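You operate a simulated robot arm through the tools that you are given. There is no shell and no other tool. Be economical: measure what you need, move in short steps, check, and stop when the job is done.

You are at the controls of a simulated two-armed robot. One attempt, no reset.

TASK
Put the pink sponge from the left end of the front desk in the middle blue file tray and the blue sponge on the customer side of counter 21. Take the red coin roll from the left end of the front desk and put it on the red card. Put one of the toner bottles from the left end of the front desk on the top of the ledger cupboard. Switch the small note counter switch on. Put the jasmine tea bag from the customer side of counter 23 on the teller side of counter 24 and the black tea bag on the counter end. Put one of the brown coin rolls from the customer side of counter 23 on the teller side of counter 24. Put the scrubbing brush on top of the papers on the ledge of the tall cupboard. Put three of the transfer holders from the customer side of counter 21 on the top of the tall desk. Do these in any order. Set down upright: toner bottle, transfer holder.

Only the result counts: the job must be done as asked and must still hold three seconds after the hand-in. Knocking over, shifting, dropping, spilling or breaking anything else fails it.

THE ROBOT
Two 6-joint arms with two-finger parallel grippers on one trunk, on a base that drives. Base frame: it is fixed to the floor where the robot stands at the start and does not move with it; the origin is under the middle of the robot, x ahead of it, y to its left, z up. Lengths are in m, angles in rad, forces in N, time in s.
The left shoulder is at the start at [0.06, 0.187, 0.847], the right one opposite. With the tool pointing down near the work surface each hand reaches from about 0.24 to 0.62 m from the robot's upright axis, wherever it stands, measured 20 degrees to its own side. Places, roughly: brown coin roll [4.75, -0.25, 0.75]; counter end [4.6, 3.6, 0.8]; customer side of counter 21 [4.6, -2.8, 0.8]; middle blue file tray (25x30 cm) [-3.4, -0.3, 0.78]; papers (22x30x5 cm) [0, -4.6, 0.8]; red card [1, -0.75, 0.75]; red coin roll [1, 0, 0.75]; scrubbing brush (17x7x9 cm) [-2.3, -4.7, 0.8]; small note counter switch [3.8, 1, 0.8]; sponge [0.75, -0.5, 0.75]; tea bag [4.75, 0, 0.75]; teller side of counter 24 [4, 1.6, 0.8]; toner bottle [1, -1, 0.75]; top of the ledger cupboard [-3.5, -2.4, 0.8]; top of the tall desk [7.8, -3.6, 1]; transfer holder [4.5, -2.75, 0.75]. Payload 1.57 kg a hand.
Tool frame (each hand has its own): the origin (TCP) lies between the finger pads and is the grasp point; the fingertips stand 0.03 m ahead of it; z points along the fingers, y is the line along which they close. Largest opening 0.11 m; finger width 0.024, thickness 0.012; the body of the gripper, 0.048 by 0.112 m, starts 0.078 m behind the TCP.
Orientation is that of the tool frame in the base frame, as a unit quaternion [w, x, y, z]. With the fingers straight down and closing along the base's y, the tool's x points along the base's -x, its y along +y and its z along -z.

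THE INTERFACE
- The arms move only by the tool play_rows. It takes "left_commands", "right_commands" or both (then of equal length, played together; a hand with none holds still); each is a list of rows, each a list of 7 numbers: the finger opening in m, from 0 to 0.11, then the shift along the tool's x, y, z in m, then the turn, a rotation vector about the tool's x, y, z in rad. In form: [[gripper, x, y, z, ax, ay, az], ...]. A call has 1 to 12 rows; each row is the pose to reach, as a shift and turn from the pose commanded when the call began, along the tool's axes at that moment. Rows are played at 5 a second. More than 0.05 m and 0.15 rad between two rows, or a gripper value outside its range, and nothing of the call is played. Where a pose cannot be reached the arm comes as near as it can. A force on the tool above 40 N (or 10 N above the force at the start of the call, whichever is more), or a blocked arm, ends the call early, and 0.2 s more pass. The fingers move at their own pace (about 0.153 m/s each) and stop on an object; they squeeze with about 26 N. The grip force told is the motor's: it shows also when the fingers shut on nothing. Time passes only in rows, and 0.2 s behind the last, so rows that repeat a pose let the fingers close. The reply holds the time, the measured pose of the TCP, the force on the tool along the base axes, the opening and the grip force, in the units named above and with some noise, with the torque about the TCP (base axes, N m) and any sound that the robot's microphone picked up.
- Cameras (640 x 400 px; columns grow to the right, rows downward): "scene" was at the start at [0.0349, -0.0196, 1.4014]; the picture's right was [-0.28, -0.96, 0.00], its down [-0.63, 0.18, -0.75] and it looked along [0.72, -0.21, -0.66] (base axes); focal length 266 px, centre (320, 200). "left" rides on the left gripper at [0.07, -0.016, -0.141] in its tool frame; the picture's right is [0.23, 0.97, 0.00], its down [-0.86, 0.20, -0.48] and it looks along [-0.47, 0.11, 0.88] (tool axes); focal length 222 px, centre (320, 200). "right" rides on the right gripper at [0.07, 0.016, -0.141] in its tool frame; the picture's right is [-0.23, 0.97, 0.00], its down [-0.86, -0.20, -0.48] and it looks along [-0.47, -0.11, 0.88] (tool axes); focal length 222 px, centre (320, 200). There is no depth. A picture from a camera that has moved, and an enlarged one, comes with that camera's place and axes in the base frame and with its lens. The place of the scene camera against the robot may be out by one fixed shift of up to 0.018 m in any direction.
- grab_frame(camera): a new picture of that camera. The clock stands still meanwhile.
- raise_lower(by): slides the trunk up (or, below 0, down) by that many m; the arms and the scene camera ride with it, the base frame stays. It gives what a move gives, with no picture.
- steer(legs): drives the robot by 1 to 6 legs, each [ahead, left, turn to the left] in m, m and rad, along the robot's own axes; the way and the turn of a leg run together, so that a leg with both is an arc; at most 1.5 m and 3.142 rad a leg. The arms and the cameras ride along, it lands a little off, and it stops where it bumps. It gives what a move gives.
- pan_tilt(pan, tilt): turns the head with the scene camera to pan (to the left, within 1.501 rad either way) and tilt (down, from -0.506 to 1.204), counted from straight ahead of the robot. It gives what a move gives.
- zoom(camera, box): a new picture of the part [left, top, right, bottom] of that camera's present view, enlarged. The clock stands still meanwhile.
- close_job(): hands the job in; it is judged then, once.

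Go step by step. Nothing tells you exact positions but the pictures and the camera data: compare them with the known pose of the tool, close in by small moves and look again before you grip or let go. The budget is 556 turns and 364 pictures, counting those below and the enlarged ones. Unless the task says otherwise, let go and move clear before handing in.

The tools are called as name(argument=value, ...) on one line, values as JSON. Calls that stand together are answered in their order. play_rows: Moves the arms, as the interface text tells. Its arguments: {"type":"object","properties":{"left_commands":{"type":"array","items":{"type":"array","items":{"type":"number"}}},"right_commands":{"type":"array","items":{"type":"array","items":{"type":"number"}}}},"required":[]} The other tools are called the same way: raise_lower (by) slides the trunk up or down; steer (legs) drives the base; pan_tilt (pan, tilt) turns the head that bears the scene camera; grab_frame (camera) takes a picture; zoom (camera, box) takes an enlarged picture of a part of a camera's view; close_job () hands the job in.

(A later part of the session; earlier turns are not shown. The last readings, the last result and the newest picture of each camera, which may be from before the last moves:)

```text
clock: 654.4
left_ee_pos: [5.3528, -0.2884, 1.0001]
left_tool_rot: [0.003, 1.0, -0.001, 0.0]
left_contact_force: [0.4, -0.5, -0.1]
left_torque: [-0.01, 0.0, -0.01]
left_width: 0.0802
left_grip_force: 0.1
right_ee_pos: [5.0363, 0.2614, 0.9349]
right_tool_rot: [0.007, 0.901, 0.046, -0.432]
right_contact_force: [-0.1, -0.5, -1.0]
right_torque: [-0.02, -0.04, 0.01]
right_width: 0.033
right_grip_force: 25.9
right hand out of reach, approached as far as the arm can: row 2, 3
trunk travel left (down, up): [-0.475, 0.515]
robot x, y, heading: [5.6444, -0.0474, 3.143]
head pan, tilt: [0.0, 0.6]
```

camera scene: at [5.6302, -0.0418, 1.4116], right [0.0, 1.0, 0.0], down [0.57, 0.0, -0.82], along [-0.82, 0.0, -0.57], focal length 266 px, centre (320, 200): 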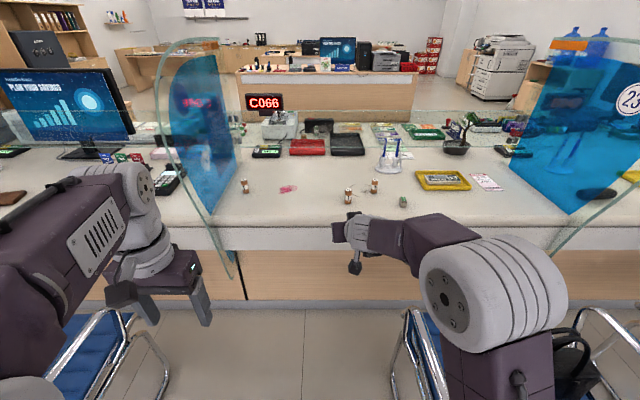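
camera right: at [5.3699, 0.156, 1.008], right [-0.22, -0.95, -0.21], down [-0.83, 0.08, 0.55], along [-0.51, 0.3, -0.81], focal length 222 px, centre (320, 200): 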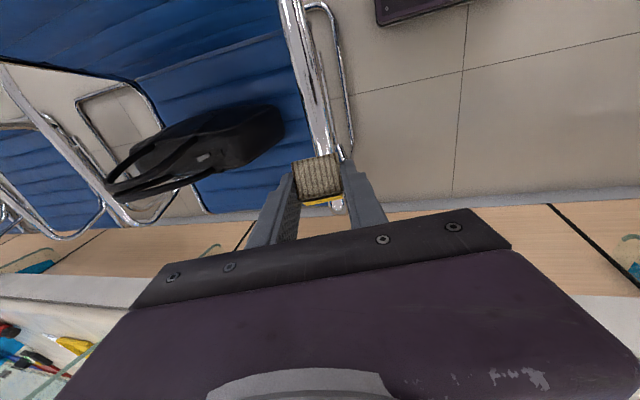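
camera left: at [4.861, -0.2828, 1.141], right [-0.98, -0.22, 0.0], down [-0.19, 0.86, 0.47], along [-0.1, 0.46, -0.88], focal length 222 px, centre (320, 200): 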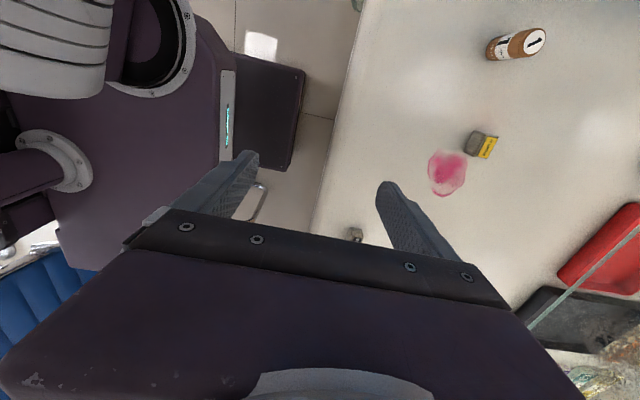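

play_rows(left_commands=[[0.08, -0.012, -0.045, 0, 0, 0, 0], [0.08, -0.025, -0.09, 0, 0, 0, 0], [0.08, -0.037, -0.135, 0, 0, 0, 0], [0.08, -0.05, -0.18, 0, 0, 0, 0], [0.08, -0.06, -0.225, 0, 0, 0, 0], [0.08, -0.07, -0.27, 0, 0, 0, 0], [0.08, -0.08, -0.315, 0, 0, 0, 0], [0.08, -0.09, -0.35, 0, 0, 0, 0]])

grab_frame(camera="scene")

```text
clock: 656.2
left_ee_pos: [5.2608, 0.0632, 0.9968]
left_tool_rot: [0.004, 1.0, -0.002, 0.001]
left_contact_force: [0.4, 0.5, -0.7]
left_torque: [-0.02, 0.01, -0.02]
left_width: 0.0798
left_grip_force: 0.0
right_ee_pos: [5.0349, 0.259, 0.9341]
right_tool_rot: [0.007, 0.901, 0.046, -0.432]
right_contact_force: [-0.4, 0.6, -0.4]
right_torque: [0.03, 0.02, 0.03]
right_width: 0.0331
right_grip_force: 25.4
trunk travel left (down, up): [-0.475, 0.515]
robot x, y, heading: [5.6457, -0.0463, 3.142]
head pan, tilt: [0.0, 0.6]
```

```text
141 pictures are left
camera scene: at [5.6294, -0.0403, 1.4116], right [0.0, 1.0, 0.0], down [0.57, 0.0, -0.82], along [-0.82, 0.0, -0.57], focal length 266 px, centre (320, 200)
```

scene: 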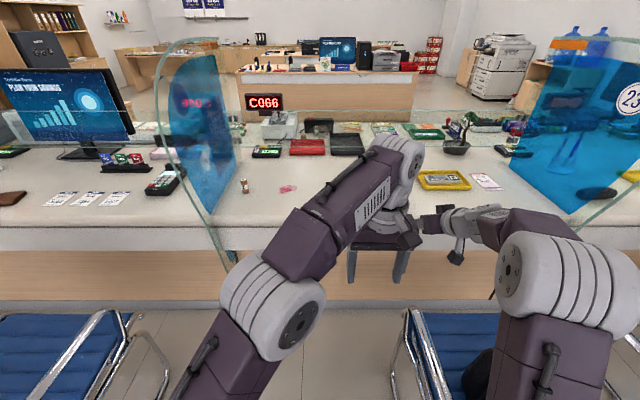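

play_rows(right_commands=[[0.0, 0, 0, -0.045, 0, 0, 0], [0.0, 0, 0, -0.09, 0, 0, 0], [0.0, 0, 0, -0.135, 0, 0, 0]])

steer(legs=[[0.42, 0, 0]])

grab_frame(camera="left")

grab_frame(camera="scene")

```text
clock: 657.0
left_ee_pos: [5.2635, 0.0623, 0.9984]
left_tool_rot: [0.001, 1.0, -0.001, -0.002]
left_contact_force: [-0.2, 0.0, 0.8]
left_torque: [0.01, 0.0, 0.0]
left_width: 0.0798
left_grip_force: 0.1
right_ee_pos: [5.1417, 0.2641, 1.0213]
right_tool_rot: [0.008, 0.9, 0.046, -0.433]
right_contact_force: [0.9, 0.4, -0.1]
right_torque: [0.02, -0.02, -0.07]
right_width: 0.0333
right_grip_force: 25.6
trunk travel left (down, up): [-0.475, 0.515]
robot x, y, heading: [5.6455, -0.0446, 3.14]
head pan, tilt: [0.0, 0.6]
```

```text
clock: 659.6
left_ee_pos: [4.8386, 0.0616, 0.997]
left_tool_rot: [0.003, 1.0, -0.001, 0.0]
left_contact_force: [0.7, -0.6, -0.6]
left_torque: [0.0, 0.01, 0.0]
left_width: 0.0798
left_grip_force: 0.1
right_ee_pos: [4.718, 0.2647, 1.0195]
right_tool_rot: [0.006, 0.9, 0.046, -0.433]
right_contact_force: [0.5, 0.4, -0.5]
right_torque: [-0.02, 0.03, -0.02]
right_width: 0.0333
right_grip_force: 25.9
trunk travel left (down, up): [-0.475, 0.515]
robot x, y, heading: [5.2234, -0.0451, -3.141]
head pan, tilt: [0.0, 0.6]
```

```text
140 pictures are left
camera left: at [4.9097, 0.079, 1.1388], right [0.23, -0.97, 0.0], down [-0.86, -0.2, 0.48], along [-0.47, -0.11, -0.88], focal length 222 px, centre (320, 200)
```

left: 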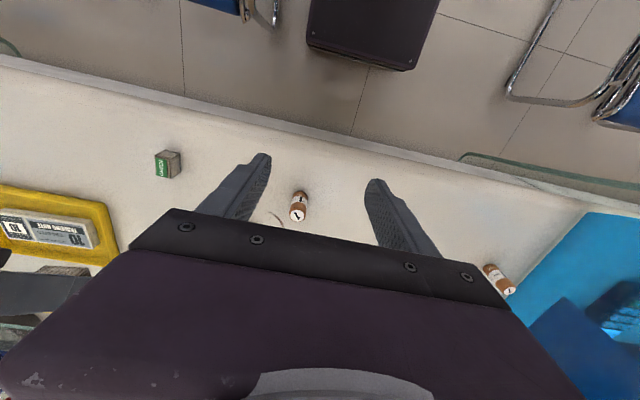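

```text
139 pictures are left
camera scene: at [5.2071, -0.0416, 1.4116], right [0.0, 1.0, 0.0], down [0.57, 0.0, -0.82], along [-0.82, 0.0, -0.57], focal length 266 px, centre (320, 200)
```

scene: 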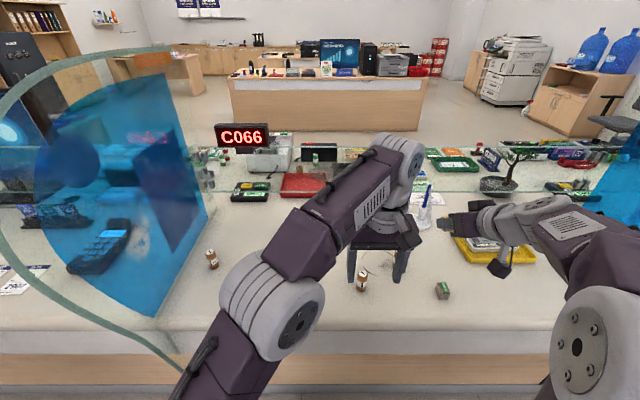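

steer(legs=[[0.06, 0, 0]])

play_rows(left_commands=[[0.07, -0.03, -0.005, 0.03, 0, 0, 0], [0.07, -0.06, -0.01, 0.06, 0, 0, 0], [0.07, -0.06, -0.01, 0.09, 0, 0, 0]])

grab_frame(camera="left")

grab_frame(camera="scene")

```text
clock: 660.6
left_ee_pos: [4.7774, 0.0628, 0.9977]
left_tool_rot: [0.003, 1.0, -0.001, 0.0]
left_contact_force: [-0.3, 1.4, -0.2]
left_torque: [0.0, -0.03, 0.0]
left_width: 0.0803
left_grip_force: 0.2
right_ee_pos: [4.6554, 0.265, 1.0196]
right_tool_rot: [0.007, 0.901, 0.046, -0.432]
right_contact_force: [0.3, -0.4, 0.5]
right_torque: [0.03, -0.05, -0.02]
right_width: 0.0334
right_grip_force: 25.9
trunk travel left (down, up): [-0.475, 0.515]
robot x, y, heading: [5.1629, -0.046, 3.139]
head pan, tilt: [0.0, 0.6]
```

```text
clock: 661.4
left_ee_pos: [4.7198, 0.0737, 0.9077]
left_tool_rot: [0.001, 1.0, -0.001, 0.0]
left_contact_force: [0.7, -0.1, 0.2]
left_torque: [-0.02, -0.01, -0.03]
left_width: 0.0698
left_grip_force: 0.2
left hand out of reach, approached as far as the arm can: row 2
right_ee_pos: [4.6572, 0.2651, 1.0215]
right_tool_rot: [0.007, 0.9, 0.046, -0.433]
right_contact_force: [0.0, -0.8, -0.3]
right_torque: [0.0, 0.01, 0.0]
right_width: 0.0331
right_grip_force: 26.0
trunk travel left (down, up): [-0.475, 0.515]
robot x, y, heading: [5.1608, -0.0462, 3.143]
head pan, tilt: [0.0, 0.6]
```

```text
138 pictures are left
camera left: at [4.7902, 0.0904, 1.0481], right [0.23, -0.97, 0.0], down [-0.85, -0.2, 0.48], along [-0.47, -0.11, -0.88], focal length 222 px, centre (320, 200)
```

left: 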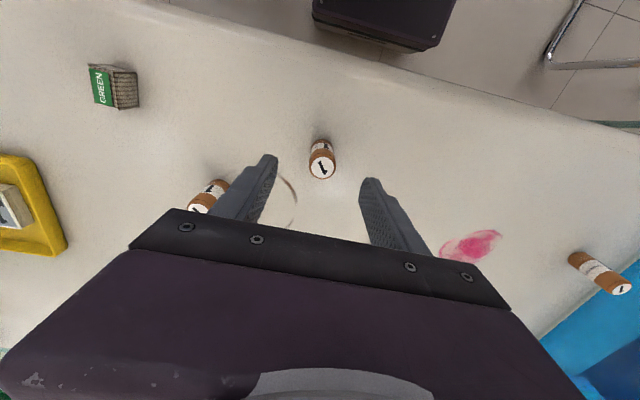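

```text
137 pictures are left
camera scene: at [5.1484, -0.0418, 1.4117], right [0.0, 1.0, 0.0], down [0.56, 0.0, -0.83], along [-0.83, 0.0, -0.56], focal length 266 px, centre (320, 200)
```

scene: 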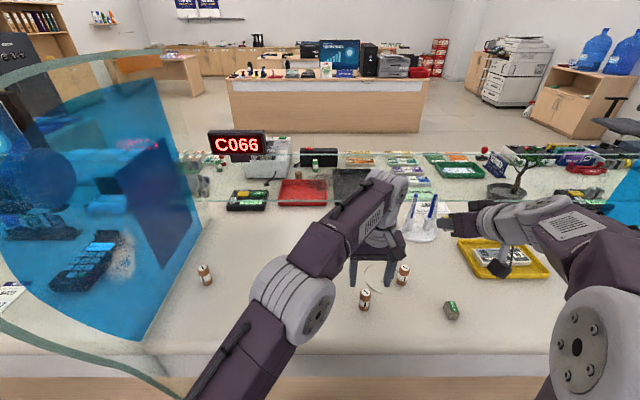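

play_rows(left_commands=[[0.07, 0, 0.001, 0.03, 0, 0, 0], [0.07, 0, 0.001, 0.06, 0, 0, 0], [0.07, 0, 0.001, 0.089, 0, 0, 0], [0.0, 0, 0.001, 0.089, 0, 0, 0], [0.0, 0, 0.001, 0.089, 0, 0, 0], [0.0, 0, 0.001, 0.089, 0, 0, 0]])

grab_frame(camera="left")

```text
clock: 662.8
left_ee_pos: [4.72, 0.0728, 0.8168]
left_tool_rot: [0.003, 1.0, 0.0, 0.0]
left_contact_force: [0.2, 0.2, -0.5]
left_torque: [-0.01, -0.03, -0.02]
left_width: 0.0256
left_grip_force: 25.9
right_ee_pos: [4.6575, 0.2638, 1.0197]
right_tool_rot: [0.006, 0.901, 0.045, -0.432]
right_contact_force: [0.3, 0.3, -1.3]
right_torque: [-0.01, 0.0, 0.0]
right_width: 0.0333
right_grip_force: 25.7
trunk travel left (down, up): [-0.475, 0.515]
robot x, y, heading: [5.1635, -0.0495, 3.14]
head pan, tilt: [0.0, 0.6]
```

```text
136 pictures are left
camera left: at [4.7907, 0.0889, 0.9583], right [0.23, -0.97, 0.0], down [-0.86, -0.2, 0.48], along [-0.47, -0.11, -0.88], focal length 222 px, centre (320, 200)
```

left: 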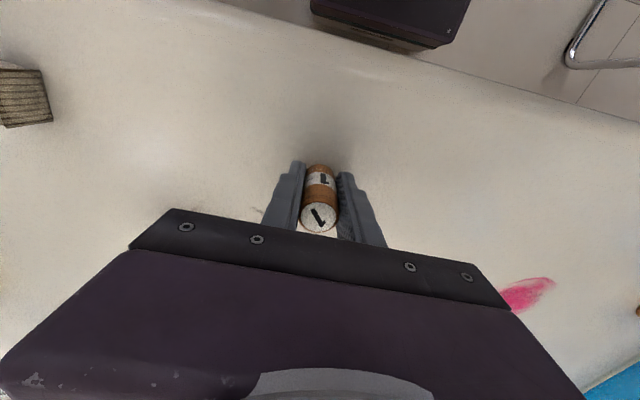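

play_rows(left_commands=[[0.0, 0, 0, -0.04, 0, 0, 0], [0.0, 0, 0, -0.08, 0, 0, 0], [0.0, 0, 0, -0.12, 0, 0, 0], [0.0, 0.03, 0, -0.16, 0, 0, 0], [0.0, 0.06, 0, -0.18, 0, 0, 0]])

steer(legs=[[-1.08, 0, 0]])

raise_lower(by=0.15)

play_rows(left_commands=[[0.0, 0, 0.045, 0, 0, 0, 0], [0.0, 0, 0.09, 0, 0, 0, 0], [0.0, 0, 0.135, 0, 0, 0, 0], [0.0, 0, 0.18, 0, 0, 0, 0], [0.0, 0, 0.225, 0, 0, 0, 0], [0.0, 0, 0.27, 0, 0, 0, 0]])

steer(legs=[[0, 1.4, 0], [0, 1.4, 0], [0, 0.7, 0]])

grab_frame(camera="scene")

```text
clock: 664.0
left_ee_pos: [4.7789, 0.0712, 1.0021]
left_tool_rot: [0.003, 1.0, 0.0, -0.001]
left_contact_force: [0.1, 1.0, -2.0]
left_torque: [0.03, 0.05, 0.0]
left_width: 0.0262
left_grip_force: 26.1
left hand out of reach, approached as far as the arm can: row 3, 4
right_ee_pos: [4.6588, 0.2644, 1.0214]
right_tool_rot: [0.008, 0.901, 0.046, -0.432]
right_contact_force: [0.6, -1.4, 0.4]
right_torque: [-0.01, 0.02, -0.04]
right_width: 0.033
right_grip_force: 26.2
trunk travel left (down, up): [-0.475, 0.515]
robot x, y, heading: [5.1626, -0.0464, 3.148]
head pan, tilt: [0.0, 0.6]
```

```text
clock: 669.6
left_ee_pos: [5.8788, 0.0737, 1.0006]
left_tool_rot: [0.003, 1.0, 0.006, -0.001]
left_contact_force: [-0.4, -0.2, -2.8]
left_torque: [-0.01, -0.02, 0.01]
left_width: 0.026
left_grip_force: 25.8
right_ee_pos: [5.7534, 0.2659, 1.02]
right_tool_rot: [0.011, 0.9, 0.053, -0.432]
right_contact_force: [0.3, 0.0, -0.2]
right_torque: [0.03, -0.02, 0.0]
right_width: 0.0331
right_grip_force: 26.1
trunk travel left (down, up): [-0.475, 0.515]
robot x, y, heading: [6.2613, -0.035, -3.13]
head pan, tilt: [0.0, 0.6]
```

```text
clock: 671.4
left_ee_pos: [5.8789, 0.0717, 1.1511]
left_tool_rot: [0.003, 1.0, 0.007, 0.0]
left_contact_force: [-1.0, 0.3, -2.1]
left_torque: [0.06, 0.0, -0.01]
left_width: 0.0258
left_grip_force: 25.9
right_ee_pos: [5.7539, 0.2659, 1.1705]
right_tool_rot: [0.012, 0.9, 0.054, -0.432]
right_contact_force: [-0.8, -0.3, 0.6]
right_torque: [-0.01, 0.01, 0.01]
right_width: 0.0332
right_grip_force: 26.2
trunk travel left (down, up): [-0.625, 0.365]
robot x, y, heading: [6.2614, -0.0394, -3.125]
head pan, tilt: [0.0, 0.6]
```

```text
clock: 672.8
left_ee_pos: [5.8833, -0.1998, 1.1523]
left_tool_rot: [0.002, 1.0, 0.005, -0.001]
left_contact_force: [0.6, -0.5, -1.1]
left_torque: [-0.02, -0.02, 0.02]
left_width: 0.0258
left_grip_force: 26.4
right_ee_pos: [5.7543, 0.2647, 1.172]
right_tool_rot: [0.01, 0.9, 0.053, -0.432]
right_contact_force: [-0.2, -0.7, -0.3]
right_torque: [0.0, -0.03, -0.02]
right_width: 0.0337
right_grip_force: 25.9
trunk travel left (down, up): [-0.625, 0.365]
robot x, y, heading: [6.2616, -0.0399, -3.132]
head pan, tilt: [0.0, 0.6]
```

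```text
clock: 689.7
left_ee_pos: [5.9315, -3.6925, 1.1539]
left_tool_rot: [0.003, 1.0, 0.006, 0.0]
left_contact_force: [0.3, -0.5, -1.6]
left_torque: [0.05, 0.0, 0.0]
left_width: 0.0258
left_grip_force: 26.5
right_ee_pos: [5.8044, -3.2293, 1.1694]
right_tool_rot: [0.01, 0.9, 0.051, -0.433]
right_contact_force: [0.5, -0.4, 0.2]
right_torque: [0.02, 0.0, 0.02]
right_width: 0.0336
right_grip_force: 26.6
trunk travel left (down, up): [-0.625, 0.365]
robot x, y, heading: [6.3124, -3.5326, -3.133]
head pan, tilt: [0.0, 0.6]
```

```text
135 pictures are left
camera scene: at [6.2994, -3.5296, 1.5616], right [-0.01, 1.0, 0.0], down [0.57, 0.01, -0.82], along [-0.82, -0.01, -0.57], focal length 266 px, centre (320, 200)
```

scene: 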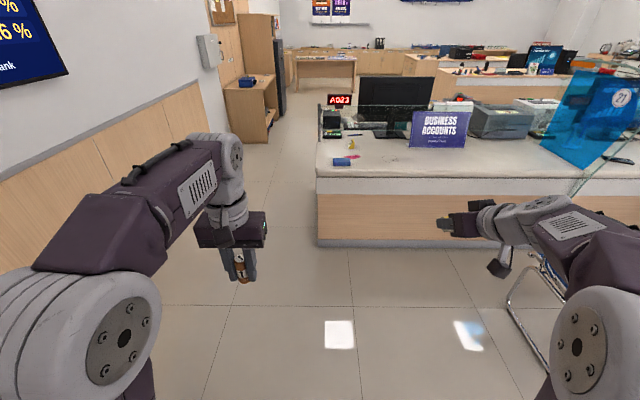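

steer(legs=[[0.2, 0.64, -0.008], [1.45, 0, 0], [1.45, 0, 0], [0.4, 0, 0]])

pan_tilt(pan=-0.8, tilt=0.5)

grab_frame(camera="scene")

```text
clock: 709.3
left_ee_pos: [2.3888, -4.3299, 1.1533]
left_tool_rot: [0.002, 1.0, 0.0, -0.001]
left_contact_force: [0.5, 0.9, -1.8]
left_torque: [-0.01, 0.01, 0.01]
left_width: 0.0257
left_grip_force: 25.9
right_ee_pos: [2.2663, -3.8653, 1.1711]
right_tool_rot: [0.008, 0.901, 0.047, -0.432]
right_contact_force: [-0.2, 0.2, -0.1]
right_torque: [-0.02, 0.0, -0.01]
right_width: 0.0334
right_grip_force: 25.9
trunk travel left (down, up): [-0.625, 0.365]
robot x, y, heading: [2.773, -4.1766, -3.141]
head pan, tilt: [0.0, 0.6]
```

```text
clock: 710.4
left_ee_pos: [2.3878, -4.3298, 1.1537]
left_tool_rot: [0.003, 1.0, -0.001, 0.0]
left_contact_force: [0.0, 1.0, -1.7]
left_torque: [0.02, -0.01, -0.02]
left_width: 0.0259
left_grip_force: 26.3
right_ee_pos: [2.2659, -3.866, 1.172]
right_tool_rot: [0.007, 0.901, 0.047, -0.432]
right_contact_force: [-0.1, 0.9, 0.7]
right_torque: [0.0, 0.02, 0.02]
right_width: 0.033
right_grip_force: 26.4
trunk travel left (down, up): [-0.625, 0.365]
robot x, y, heading: [2.7708, -4.1776, -3.141]
head pan, tilt: [-0.799, 0.499]
```

```text
134 pictures are left
camera scene: at [2.7819, -4.1065, 1.5707], right [0.72, 0.7, 0.0], down [0.33, -0.34, -0.88], along [-0.61, 0.63, -0.48], focal length 266 px, centre (320, 200)
```

scene: 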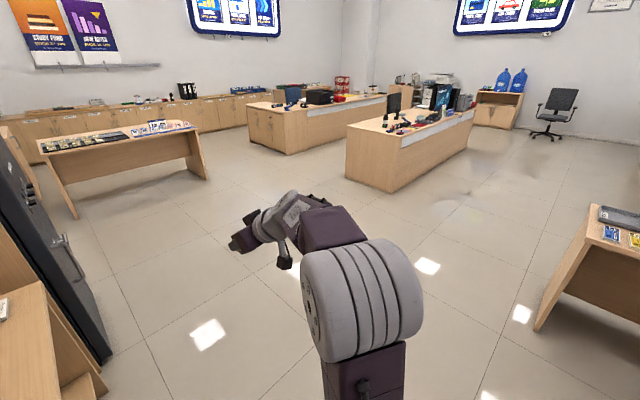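

steer(legs=[[0.35, -0.9, 0], [0, -1.4, 0], [0, -1.4, 0], [0, -1.3, 0]])

pan_tilt(pan=-1.4, tilt=0.5)

grab_frame(camera="scene")

```text
clock: 734.8
left_ee_pos: [1.91, 0.6427, 1.1521]
left_tool_rot: [0.003, 0.999, 0.035, 0.0]
left_contact_force: [-0.2, 0.0, -1.1]
left_torque: [0.0, 0.02, 0.02]
left_width: 0.0259
left_grip_force: 25.8
right_ee_pos: [1.7561, 1.0955, 1.1699]
right_tool_rot: [0.022, 0.898, 0.079, -0.432]
right_contact_force: [-0.2, 0.0, 0.5]
right_torque: [-0.02, -0.01, 0.01]
right_width: 0.0331
right_grip_force: 25.8
trunk travel left (down, up): [-0.625, 0.365]
robot x, y, heading: [2.2839, 0.824, -3.074]
head pan, tilt: [-0.799, 0.499]
```

```text
clock: 735.8
left_ee_pos: [1.9105, 0.6423, 1.1541]
left_tool_rot: [0.003, 0.999, 0.035, 0.0]
left_contact_force: [-0.3, -0.3, -2.7]
left_torque: [-0.02, -0.02, -0.02]
left_width: 0.0259
left_grip_force: 25.6
right_ee_pos: [1.7561, 1.0959, 1.1705]
right_tool_rot: [0.023, 0.898, 0.078, -0.432]
right_contact_force: [-0.4, 0.7, -0.4]
right_torque: [0.02, -0.04, -0.01]
right_width: 0.0328
right_grip_force: 26.1
trunk travel left (down, up): [-0.625, 0.365]
robot x, y, heading: [2.2828, 0.823, -3.071]
head pan, tilt: [-1.4, 0.499]
```

```text
133 pictures are left
camera scene: at [2.3329, 0.9194, 1.5707], right [0.97, 0.24, 0.0], down [0.12, -0.46, -0.88], along [-0.21, 0.85, -0.48], focal length 266 px, centre (320, 200)
```

scene: 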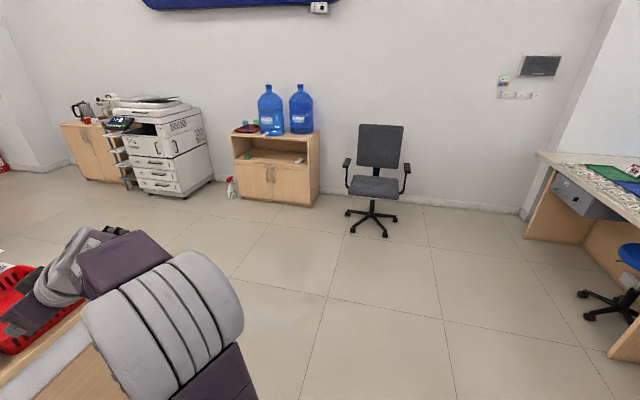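

steer(legs=[[-0.25, 0, 0], [0, 0, 3.071]])

pan_tilt(pan=0.2, tilt=0.5)

grab_frame(camera="scene")

```text
clock: 744.7
left_ee_pos: [2.9146, 0.9846, 1.1537]
left_tool_rot: [0.0, 0.015, 1.0, 0.002]
left_contact_force: [-0.7, 0.0, -2.0]
left_torque: [-0.01, 0.01, 0.0]
left_width: 0.0259
left_grip_force: 26.4
right_ee_pos: [3.024, 0.5172, 1.1701]
right_tool_rot: [0.433, -0.034, 0.901, 0.002]
right_contact_force: [1.0, -0.4, 0.4]
right_torque: [-0.01, -0.03, 0.01]
right_width: 0.0328
right_grip_force: 26.3
trunk travel left (down, up): [-0.625, 0.365]
robot x, y, heading: [2.5311, 0.8422, -0.028]
head pan, tilt: [-1.4, 0.499]
```

```text
clock: 746.4
left_ee_pos: [2.9146, 0.9833, 1.1528]
left_tool_rot: [0.0, 0.015, 1.0, 0.003]
left_contact_force: [-0.1, 0.3, -1.3]
left_torque: [-0.01, 0.02, -0.01]
left_width: 0.0257
left_grip_force: 25.8
right_ee_pos: [3.0241, 0.516, 1.1702]
right_tool_rot: [0.432, -0.034, 0.901, 0.002]
right_contact_force: [0.3, 0.4, 0.2]
right_torque: [0.02, -0.02, 0.01]
right_width: 0.0328
right_grip_force: 26.5
trunk travel left (down, up): [-0.625, 0.365]
robot x, y, heading: [2.525, 0.8424, -0.029]
head pan, tilt: [0.201, 0.499]
```

```text
132 pictures are left
camera scene: at [2.5718, 0.8625, 1.5707], right [0.17, -0.99, 0.0], down [-0.47, -0.08, -0.88], along [0.86, 0.15, -0.48], focal length 266 px, centre (320, 200)
```

scene: 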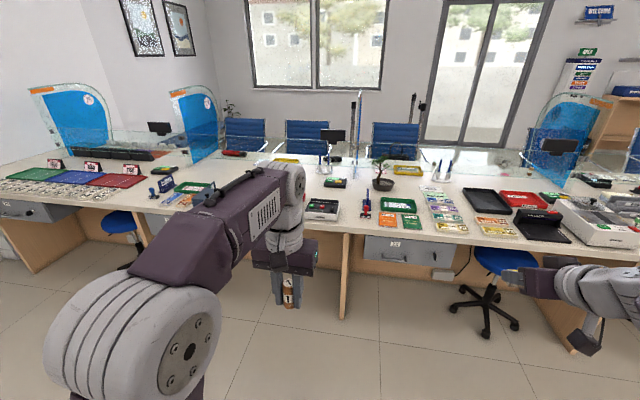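

zoom(camera="scene", box=[280, 140, 480, 260])

zoom(camera="scene", box=[480, 160, 640, 260])

zoom(camera="scene", box=[120, 130, 340, 240])

```text
3.20 times, centred on (380, 200) of scene
camera zoom: at [2.5718, 0.8625, 1.5707], right [0.17, -0.99, 0.0], down [-0.47, -0.08, -0.88], along [0.86, 0.15, -0.48], focal length 850 px, centre (128, 200)
```

zoom: 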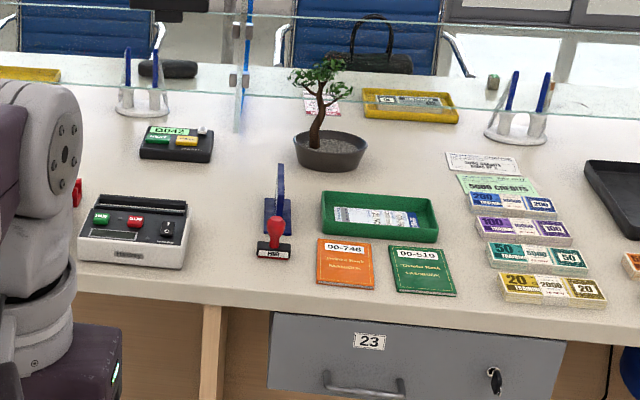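

```text
4.00 times, centred on (560, 210) of scene
camera zoom: at [2.5718, 0.8625, 1.5707], right [0.17, -0.99, 0.0], down [-0.47, -0.08, -0.88], along [0.86, 0.15, -0.48], focal length 1062 px, centre (-640, 160)
```

zoom: 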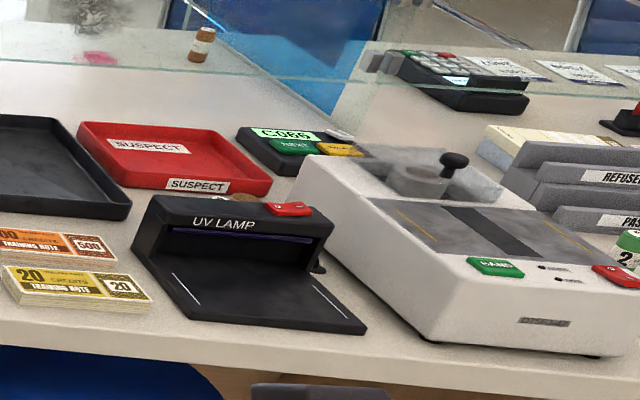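

```text
2.91 times, centred on (230, 185) of scene
camera zoom: at [2.5718, 0.8625, 1.5707], right [0.17, -0.99, 0.0], down [-0.47, -0.08, -0.88], along [0.86, 0.15, -0.48], focal length 772 px, centre (582, 244)
```

zoom: 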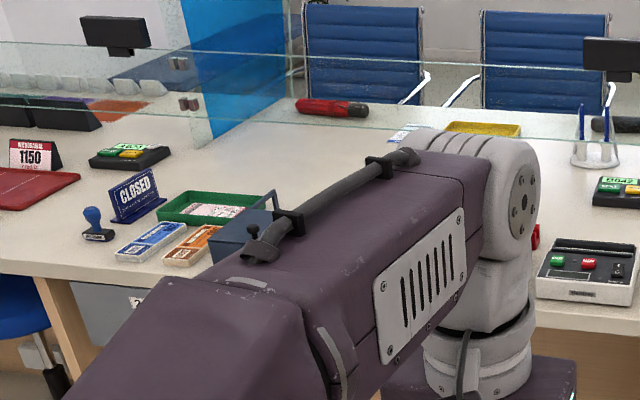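

steer(legs=[[0, 0, 0.03], [0.5, 0.55, 0]])

pan_tilt(pan=0.0, tilt=0.6)

grab_frame(camera="scene")

```text
clock: 750.8
left_ee_pos: [3.4057, 1.5559, 1.1528]
left_tool_rot: [0.0, -0.002, 1.0, 0.003]
left_contact_force: [0.2, 0.2, -1.3]
left_torque: [-0.03, -0.01, -0.02]
left_width: 0.0256
left_grip_force: 26.0
right_ee_pos: [3.5294, 1.0925, 1.1705]
right_tool_rot: [0.433, -0.049, 0.9, 0.009]
right_contact_force: [-0.2, 0.0, -0.2]
right_torque: [0.0, -0.01, 0.01]
right_width: 0.0326
right_grip_force: 26.1
trunk travel left (down, up): [-0.625, 0.365]
robot x, y, heading: [3.0194, 1.3998, 0.006]
head pan, tilt: [0.201, 0.499]
```

```text
clock: 751.5
left_ee_pos: [3.4063, 1.5567, 1.1521]
left_tool_rot: [0.001, -0.001, 1.0, 0.002]
left_contact_force: [-0.6, 0.1, -0.6]
left_torque: [0.0, 0.01, 0.02]
left_width: 0.0256
left_grip_force: 25.9
right_ee_pos: [3.5296, 1.092, 1.1717]
right_tool_rot: [0.432, -0.05, 0.9, 0.01]
right_contact_force: [-0.3, -0.1, -1.0]
right_torque: [0.02, 0.0, 0.01]
right_width: 0.0327
right_grip_force: 26.1
trunk travel left (down, up): [-0.625, 0.365]
robot x, y, heading: [3.0232, 1.3984, 0.007]
head pan, tilt: [0.0, 0.6]
```

```text
128 pictures are left
camera scene: at [3.0658, 1.4045, 1.5616], right [0.01, -1.0, 0.0], down [-0.56, 0.0, -0.83], along [0.83, 0.01, -0.56], focal length 266 px, centre (320, 200)
```

scene: 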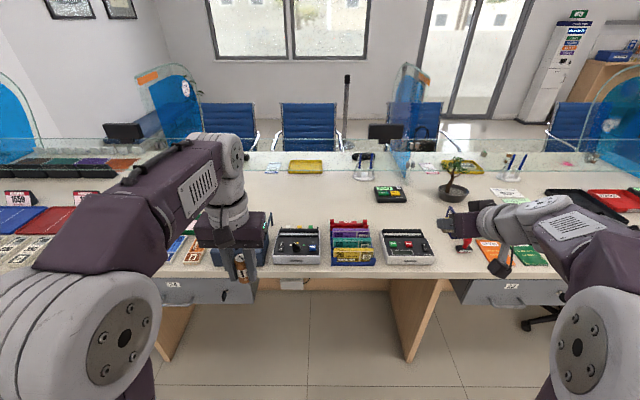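

zoom(camera="scene", box=[160, 150, 480, 290])

```text
2.00 times, centred on (320, 220) of scene
camera zoom: at [3.0658, 1.4045, 1.5616], right [0.01, -1.0, 0.0], down [-0.56, 0.0, -0.83], along [0.83, 0.01, -0.56], focal length 531 px, centre (320, 160)
```

zoom: 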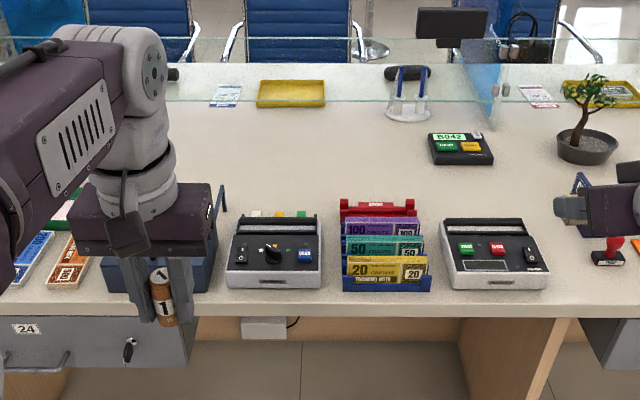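

raise_lower(by=-0.15)

play_rows(right_commands=[[0.0, 0, 0, 0, 0, 0.1, 0], [0.0, 0, 0, 0, 0, 0.2, 0], [0.0, 0, 0, 0, 0, 0.3, 0], [0.0, 0, 0, 0, 0, 0.4, 0]])

grab_frame(camera="scene")

```text
clock: 753.3
left_ee_pos: [3.4048, 1.5558, 1.0032]
left_tool_rot: [0.0, -0.002, 1.0, 0.003]
left_contact_force: [0.1, 0.0, -1.5]
left_torque: [0.0, -0.01, -0.02]
left_width: 0.0258
left_grip_force: 26.0
right_ee_pos: [3.5298, 1.0924, 1.0205]
right_tool_rot: [0.432, -0.05, 0.9, 0.01]
right_contact_force: [-0.9, -0.7, -0.7]
right_torque: [-0.02, -0.01, 0.0]
right_width: 0.0328
right_grip_force: 26.0
trunk travel left (down, up): [-0.475, 0.515]
robot x, y, heading: [3.023, 1.3986, -0.0]
head pan, tilt: [0.0, 0.6]
```

```text
clock: 754.3
left_ee_pos: [3.4053, 1.556, 1.0027]
left_tool_rot: [0.0, -0.001, 1.0, 0.003]
left_contact_force: [-0.4, -0.4, -0.4]
left_torque: [0.02, 0.02, -0.02]
left_width: 0.0257
left_grip_force: 25.3
right_ee_pos: [3.5301, 1.0925, 1.0188]
right_tool_rot: [0.244, -0.05, 0.968, -0.002]
right_contact_force: [-0.3, 0.8, 0.6]
right_torque: [-0.02, 0.01, 0.0]
right_width: 0.0327
right_grip_force: 25.8
trunk travel left (down, up): [-0.475, 0.515]
robot x, y, heading: [3.0235, 1.4029, 0.005]
head pan, tilt: [0.0, 0.6]
```

```text
126 pictures are left
camera scene: at [3.0664, 1.4042, 1.4116], right [0.01, -1.0, 0.0], down [-0.57, 0.0, -0.82], along [0.82, 0.0, -0.57], focal length 266 px, centre (320, 200)
```

scene: 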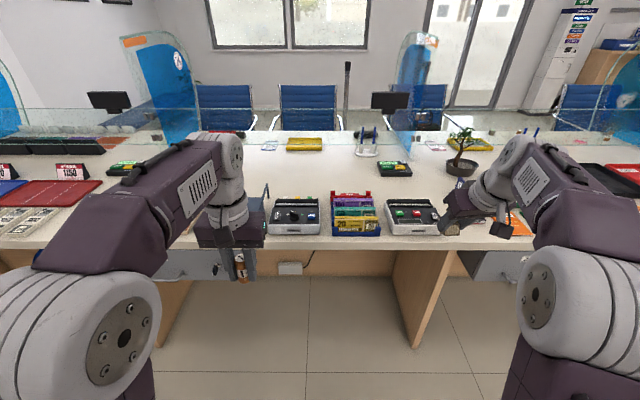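

play_rows(right_commands=[[0.0, 0, 0.035, -0.01, 0, 0, 0], [0.0, 0, 0.07, -0.02, 0, 0, 0], [0.0, 0, 0.1, -0.02, 0, 0, 0]])

steer(legs=[[0.38, -0.03, -0.003]])

pan_tilt(pan=0.0, tilt=0.8)

grab_frame(camera="scene")

grab_frame(camera="left")

grab_frame(camera="right")

```text
clock: 755.1
left_ee_pos: [3.4056, 1.5567, 1.0029]
left_tool_rot: [0.0, -0.002, 1.0, 0.001]
left_contact_force: [-0.2, 0.1, -1.7]
left_torque: [-0.01, 0.0, 0.01]
left_width: 0.0257
left_grip_force: 26.0
right_ee_pos: [3.5125, 1.1917, 1.0361]
right_tool_rot: [0.245, -0.049, 0.968, -0.002]
right_contact_force: [-1.0, 0.7, -0.7]
right_torque: [0.0, -0.02, -0.02]
right_width: 0.0329
right_grip_force: 26.3
trunk travel left (down, up): [-0.475, 0.515]
robot x, y, heading: [3.0234, 1.3991, 0.006]
head pan, tilt: [0.0, 0.6]
```

```text
clock: 757.5
left_ee_pos: [3.7842, 1.5248, 1.0015]
left_tool_rot: [0.0, 0.0, 1.0, 0.003]
left_contact_force: [0.2, -0.4, -1.6]
left_torque: [-0.03, 0.02, 0.0]
left_width: 0.0256
left_grip_force: 26.2
right_ee_pos: [3.8886, 1.159, 1.0366]
right_tool_rot: [0.245, -0.048, 0.968, -0.002]
right_contact_force: [0.5, -0.5, -0.1]
right_torque: [0.02, -0.01, 0.02]
right_width: 0.0327
right_grip_force: 25.9
trunk travel left (down, up): [-0.475, 0.515]
robot x, y, heading: [3.3957, 1.3702, 0.003]
head pan, tilt: [0.0, 0.6]
```

```text
clock: 758.2
left_ee_pos: [3.7835, 1.5257, 1.0029]
left_tool_rot: [0.0, 0.001, 1.0, 0.002]
left_contact_force: [-0.5, -0.3, -2.3]
left_torque: [0.0, 0.0, 0.01]
left_width: 0.0259
left_grip_force: 26.3
right_ee_pos: [3.8887, 1.159, 1.036]
right_tool_rot: [0.246, -0.047, 0.968, -0.001]
right_contact_force: [0.2, -0.2, 0.7]
right_torque: [0.02, 0.01, -0.03]
right_width: 0.0325
right_grip_force: 25.7
trunk travel left (down, up): [-0.475, 0.515]
robot x, y, heading: [3.4032, 1.3672, 0.005]
head pan, tilt: [0.0, 0.799]
```

```text
125 pictures are left
camera scene: at [3.4352, 1.3753, 1.3948], right [0.0, -1.0, 0.0], down [-0.72, 0.0, -0.7], along [0.7, 0.0, -0.72], focal length 266 px, centre (320, 200)
```

scene: 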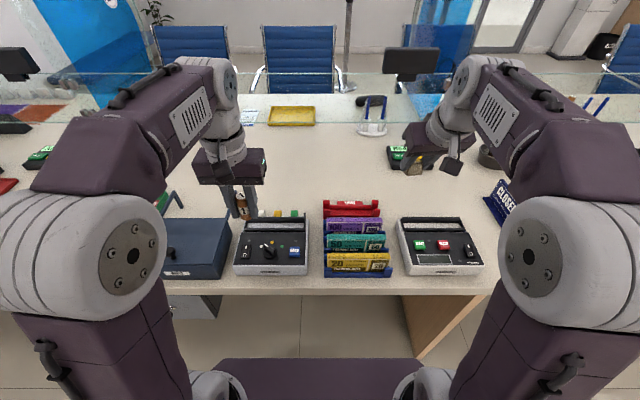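

```text
124 pictures are left
camera left: at [3.7151, 1.5085, 1.1438], right [-0.23, 0.97, 0.0], down [0.85, 0.2, 0.48], along [0.47, 0.11, -0.88], focal length 222 px, centre (320, 200)
```

left: 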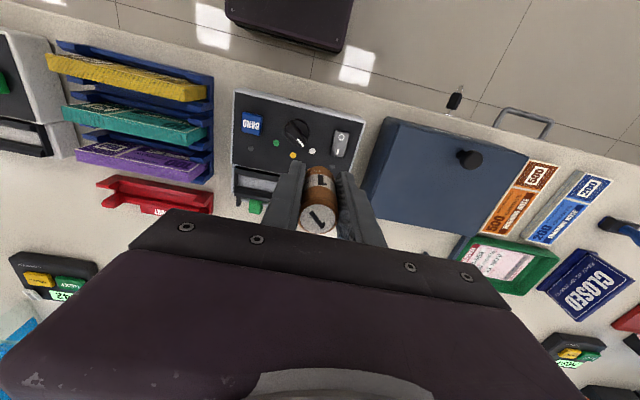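

```text
123 pictures are left
camera right: at [3.7571, 1.1662, 1.1263], right [0.11, 0.99, 0.08], down [0.54, -0.13, 0.83], along [0.83, -0.05, -0.55], focal length 222 px, centre (320, 200)
```

right: 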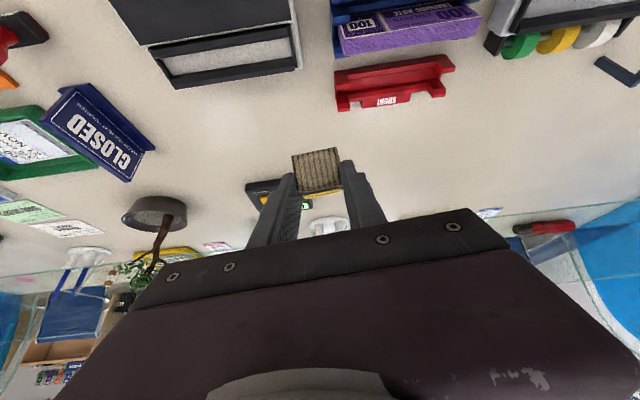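

steer(legs=[[0.03, 0, -0.003]])

play_rows(right_commands=[[0.0, -0.002, -0.007, 0.04, 0, 0, 0], [0.0, -0.004, -0.014, 0.08, 0, 0, 0], [0.0, -0.006, -0.02, 0.12, 0, 0, 0], [0.0, -0.0076, -0.027, 0.16, 0, 0, 0], [0.0, -0.0076, -0.027, 0.2, 0, 0, 0]])

grab_frame(camera="right")

grab_frame(camera="scene")

```text
clock: 759.0
left_ee_pos: [3.8164, 1.5253, 1.0019]
left_tool_rot: [0.0, 0.002, 1.0, 0.003]
left_contact_force: [0.4, -0.1, -1.1]
left_torque: [0.01, 0.02, 0.02]
left_width: 0.0257
left_grip_force: 25.9
right_ee_pos: [3.9189, 1.1588, 1.035]
right_tool_rot: [0.244, -0.046, 0.969, -0.002]
right_contact_force: [0.0, 0.4, -0.2]
right_torque: [0.01, 0.03, 0.01]
right_width: 0.0325
right_grip_force: 26.3
trunk travel left (down, up): [-0.475, 0.515]
robot x, y, heading: [3.4296, 1.3693, -0.0]
head pan, tilt: [0.0, 0.799]
```

```text
clock: 760.2
left_ee_pos: [3.8157, 1.5248, 1.0023]
left_tool_rot: [0.0, 0.001, 1.0, 0.003]
left_contact_force: [0.9, -0.3, -1.6]
left_torque: [-0.03, 0.01, 0.0]
left_width: 0.0257
left_grip_force: 26.0
right_ee_pos: [4.0246, 1.1362, 0.8612]
right_tool_rot: [0.245, -0.047, 0.968, -0.002]
right_contact_force: [1.2, 0.0, -0.9]
right_torque: [0.01, 0.02, -0.02]
right_width: 0.0329
right_grip_force: 26.3
trunk travel left (down, up): [-0.475, 0.515]
robot x, y, heading: [3.43, 1.3707, -0.003]
head pan, tilt: [0.0, 0.799]
```

```text
122 pictures are left
camera right: at [3.8937, 1.1431, 0.9517], right [0.11, 0.99, 0.08], down [0.54, -0.13, 0.83], along [0.83, -0.05, -0.55], focal length 222 px, centre (320, 200)
```

right: 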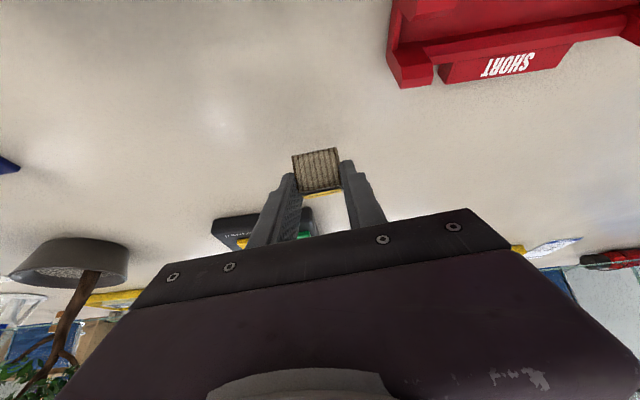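

```text
121 pictures are left
camera scene: at [3.4673, 1.375, 1.3948], right [0.0, -1.0, 0.0], down [-0.72, 0.0, -0.7], along [0.7, 0.0, -0.72], focal length 266 px, centre (320, 200)
```

scene: 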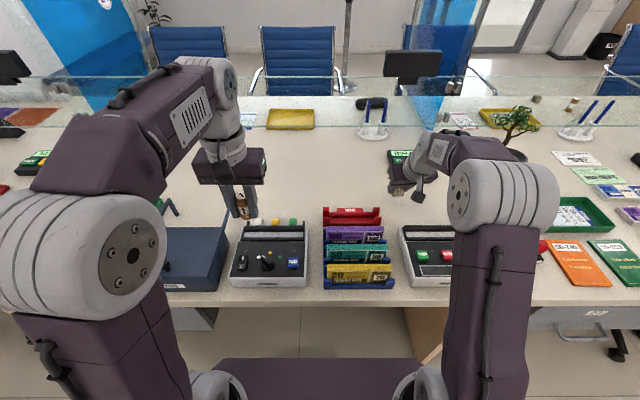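

play_rows(right_commands=[[0.0, 0.0096, 0, 0.0176, 0, 0, 0], [0.0, 0.0168, 0, 0.0307, 0, 0, 0], [0.0, 0.0192, 0, 0.0351, 0, 0, 0], [0.0, 0.0206, 0, 0.0378, 0, 0, 0]])

zoom(camera="right", box=[200, 80, 440, 240])

```text
clock: 761.2
left_ee_pos: [3.8142, 1.5241, 1.0035]
left_tool_rot: [0.001, 0.002, 1.0, 0.002]
left_contact_force: [1.4, 0.0, -1.2]
left_torque: [0.02, 0.01, 0.02]
left_width: 0.0258
left_grip_force: 25.7
right_ee_pos: [4.0216, 1.1348, 0.8238]
right_tool_rot: [0.248, -0.046, 0.968, -0.003]
right_contact_force: [0.0, -0.6, 13.3]
right_torque: [0.24, -0.14, -0.01]
right_width: 0.0328
right_grip_force: 25.9
trunk travel left (down, up): [-0.475, 0.515]
robot x, y, heading: [3.432, 1.3668, -0.001]
head pan, tilt: [0.0, 0.799]
```

```text
2.50 times, centred on (320, 160) of right
camera zoom: at [3.8908, 1.1419, 0.9133], right [0.11, 0.99, 0.08], down [0.53, -0.13, 0.84], along [0.84, -0.05, -0.54], focal length 555 px, centre (320, 300)
```

zoom: 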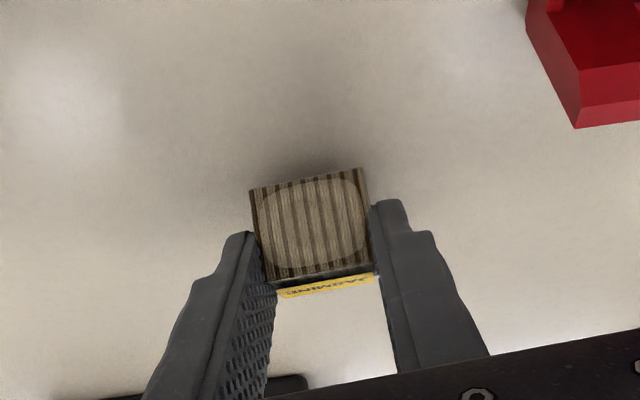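

play_rows(right_commands=[[0.0, -0.0005, 0, -0.0009, 0, 0, 0], [0.05, -0.0005, 0, -0.0009, 0, 0, 0], [0.07, -0.0005, 0, -0.0009, 0, 0, 0], [0.075, -0.0005, 0, -0.0009, 0, 0, 0]])

zoom(camera="right", box=[200, 80, 440, 240])

```text
clock: 762.2
left_ee_pos: [3.8151, 1.5252, 1.0036]
left_tool_rot: [0.0, 0.002, 1.0, 0.002]
left_contact_force: [-0.6, -1.1, -1.1]
left_torque: [0.0, 0.01, -0.01]
left_width: 0.0257
left_grip_force: 25.5
right_ee_pos: [4.0211, 1.1338, 0.8208]
right_tool_rot: [0.244, -0.046, 0.969, -0.002]
right_contact_force: [0.1, -0.4, 0.0]
right_torque: [0.02, -0.02, 0.0]
right_width: 0.0752
right_grip_force: 0.0
trunk travel left (down, up): [-0.475, 0.515]
robot x, y, heading: [3.4322, 1.3714, -0.004]
head pan, tilt: [0.0, 0.799]
```

```text
2.50 times, centred on (320, 160) of right
camera zoom: at [3.8911, 1.1415, 0.9122], right [0.11, 0.99, 0.08], down [0.54, -0.13, 0.83], along [0.83, -0.05, -0.55], focal length 555 px, centre (320, 300)
```

zoom: 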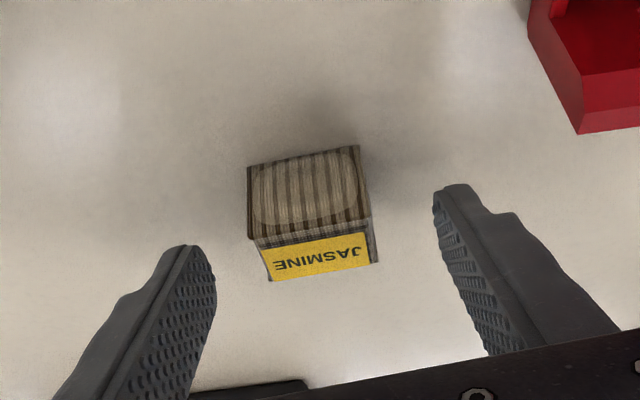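

play_rows(right_commands=[[0.075, 0, 0, -0.04, 0, 0, 0], [0.075, 0, 0, -0.08, 0, 0, 0], [0.075, 0, 0, -0.12, 0, 0, 0], [0.075, 0, 0, -0.16, 0, 0, 0], [0.075, 0, 0, -0.2, 0, 0, 0]], left_commands=[[0.0, -0.04, 0, 0.0, 0, 0, 0], [0.0, -0.08, 0, 0.0, 0, 0, 0], [0.0, -0.12, 0, 0.02, 0, 0, 0], [0.0, -0.16, 0, 0.04, 0, 0, 0], [0.0, -0.195, 0, 0.06, 0, 0, 0]])

grab_frame(camera="left")

grab_frame(camera="scene")

```text
clock: 763.4
left_ee_pos: [3.9763, 1.5257, 0.9401]
left_tool_rot: [0.0, 0.002, 1.0, 0.002]
left_contact_force: [0.1, 0.3, -1.5]
left_torque: [0.0, -0.01, 0.02]
left_width: 0.0256
left_grip_force: 25.7
left hand out of reach, approached as far as the arm can: row 4, 5
right_ee_pos: [3.925, 1.1291, 1.001]
right_tool_rot: [0.245, -0.046, 0.968, -0.003]
right_contact_force: [-0.1, -0.3, 0.3]
right_torque: [0.0, -0.03, -0.02]
right_width: 0.0751
right_grip_force: 0.0
trunk travel left (down, up): [-0.475, 0.515]
robot x, y, heading: [3.4313, 1.3743, -0.001]
head pan, tilt: [0.0, 0.799]
```

```text
118 pictures are left
camera left: at [3.908, 1.5091, 1.081], right [-0.22, 0.97, 0.0], down [0.86, 0.19, 0.48], along [0.47, 0.11, -0.88], focal length 222 px, centre (320, 200)
```

left: 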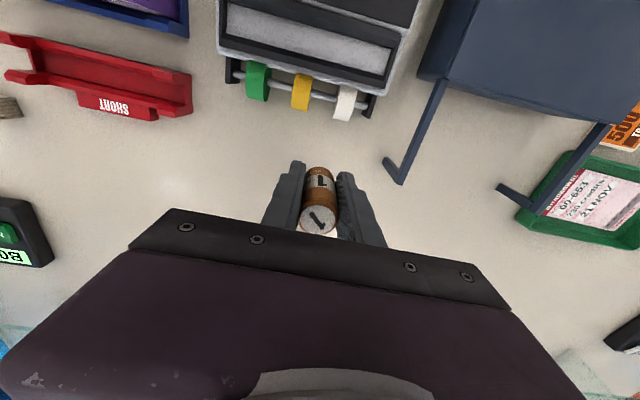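

```text
117 pictures are left
camera scene: at [3.4649, 1.3754, 1.3948], right [0.0, -1.0, 0.0], down [-0.72, 0.0, -0.7], along [0.7, 0.0, -0.72], focal length 266 px, centre (320, 200)
```

scene: 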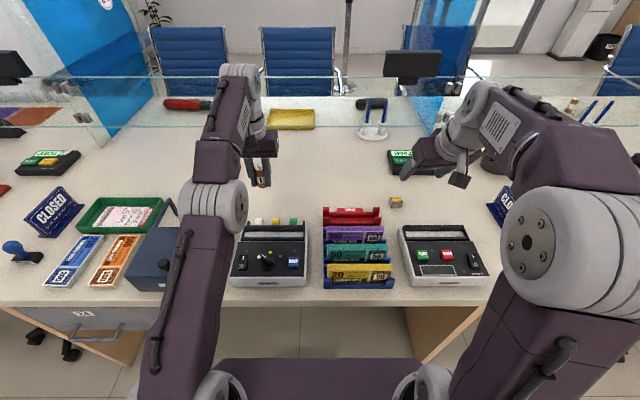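

play_rows(left_commands=[[0.0, 0.01, -0.02, 0.035, 0, 0, 0], [0.0, 0.01, -0.02, 0.07, 0, 0, 0], [0.0, 0.01, -0.02, 0.1, 0, 0, 0], [0.0, 0.01, -0.02, 0.112, 0, 0, 0], [0.0, 0.01, -0.02, 0.118, 0, 0, 0]])

grab_frame(camera="left")

```text
clock: 764.6
left_ee_pos: [3.9665, 1.5062, 0.8201]
left_tool_rot: [0.0, 0.003, 1.0, 0.002]
left_contact_force: [-0.5, -0.3, -0.9]
left_torque: [0.02, 0.02, 0.02]
left_width: 0.0257
left_grip_force: 26.0
right_ee_pos: [3.9266, 1.1304, 0.9993]
right_tool_rot: [0.245, -0.046, 0.968, -0.002]
right_contact_force: [0.8, -0.3, 0.1]
right_torque: [-0.02, 0.0, 0.03]
right_width: 0.0751
right_grip_force: 0.0
trunk travel left (down, up): [-0.475, 0.515]
robot x, y, heading: [3.4301, 1.3709, -0.003]
head pan, tilt: [0.0, 0.799]
```

```text
116 pictures are left
camera left: at [3.8979, 1.49, 0.9604], right [-0.22, 0.97, 0.0], down [0.86, 0.19, 0.48], along [0.47, 0.11, -0.88], focal length 222 px, centre (320, 200)
```

left: 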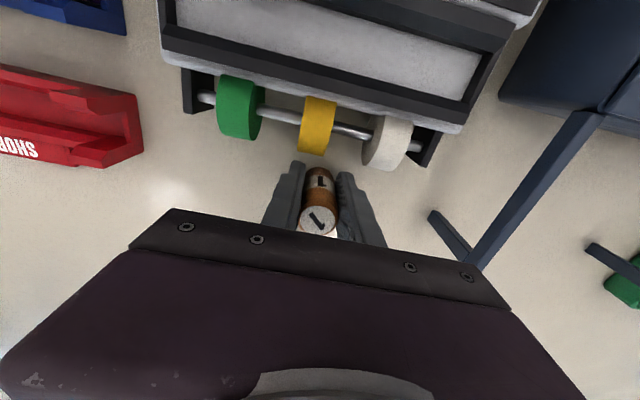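

play_rows(left_commands=[[0.0, -0.015, 0, -0.002, 0, 0, 0], [0.0, -0.015, 0, 0.001, 0, 0, 0], [0.0, -0.015, 0, 0.003, 0, 0, 0]])

```text
clock: 765.4
left_ee_pos: [3.9819, 1.5057, 0.817]
left_tool_rot: [0.002, 0.002, 1.0, 0.003]
left_contact_force: [-1.1, 1.2, 5.6]
left_torque: [-0.05, -0.04, -0.01]
left_width: 0.0257
left_grip_force: 25.6
right_ee_pos: [3.9272, 1.1291, 0.9991]
right_tool_rot: [0.245, -0.045, 0.969, -0.002]
right_contact_force: [0.0, -1.0, -0.8]
right_torque: [0.03, 0.0, -0.01]
right_width: 0.0752
right_grip_force: 0.2
trunk travel left (down, up): [-0.475, 0.515]
robot x, y, heading: [3.429, 1.3719, -0.003]
head pan, tilt: [0.0, 0.799]
```

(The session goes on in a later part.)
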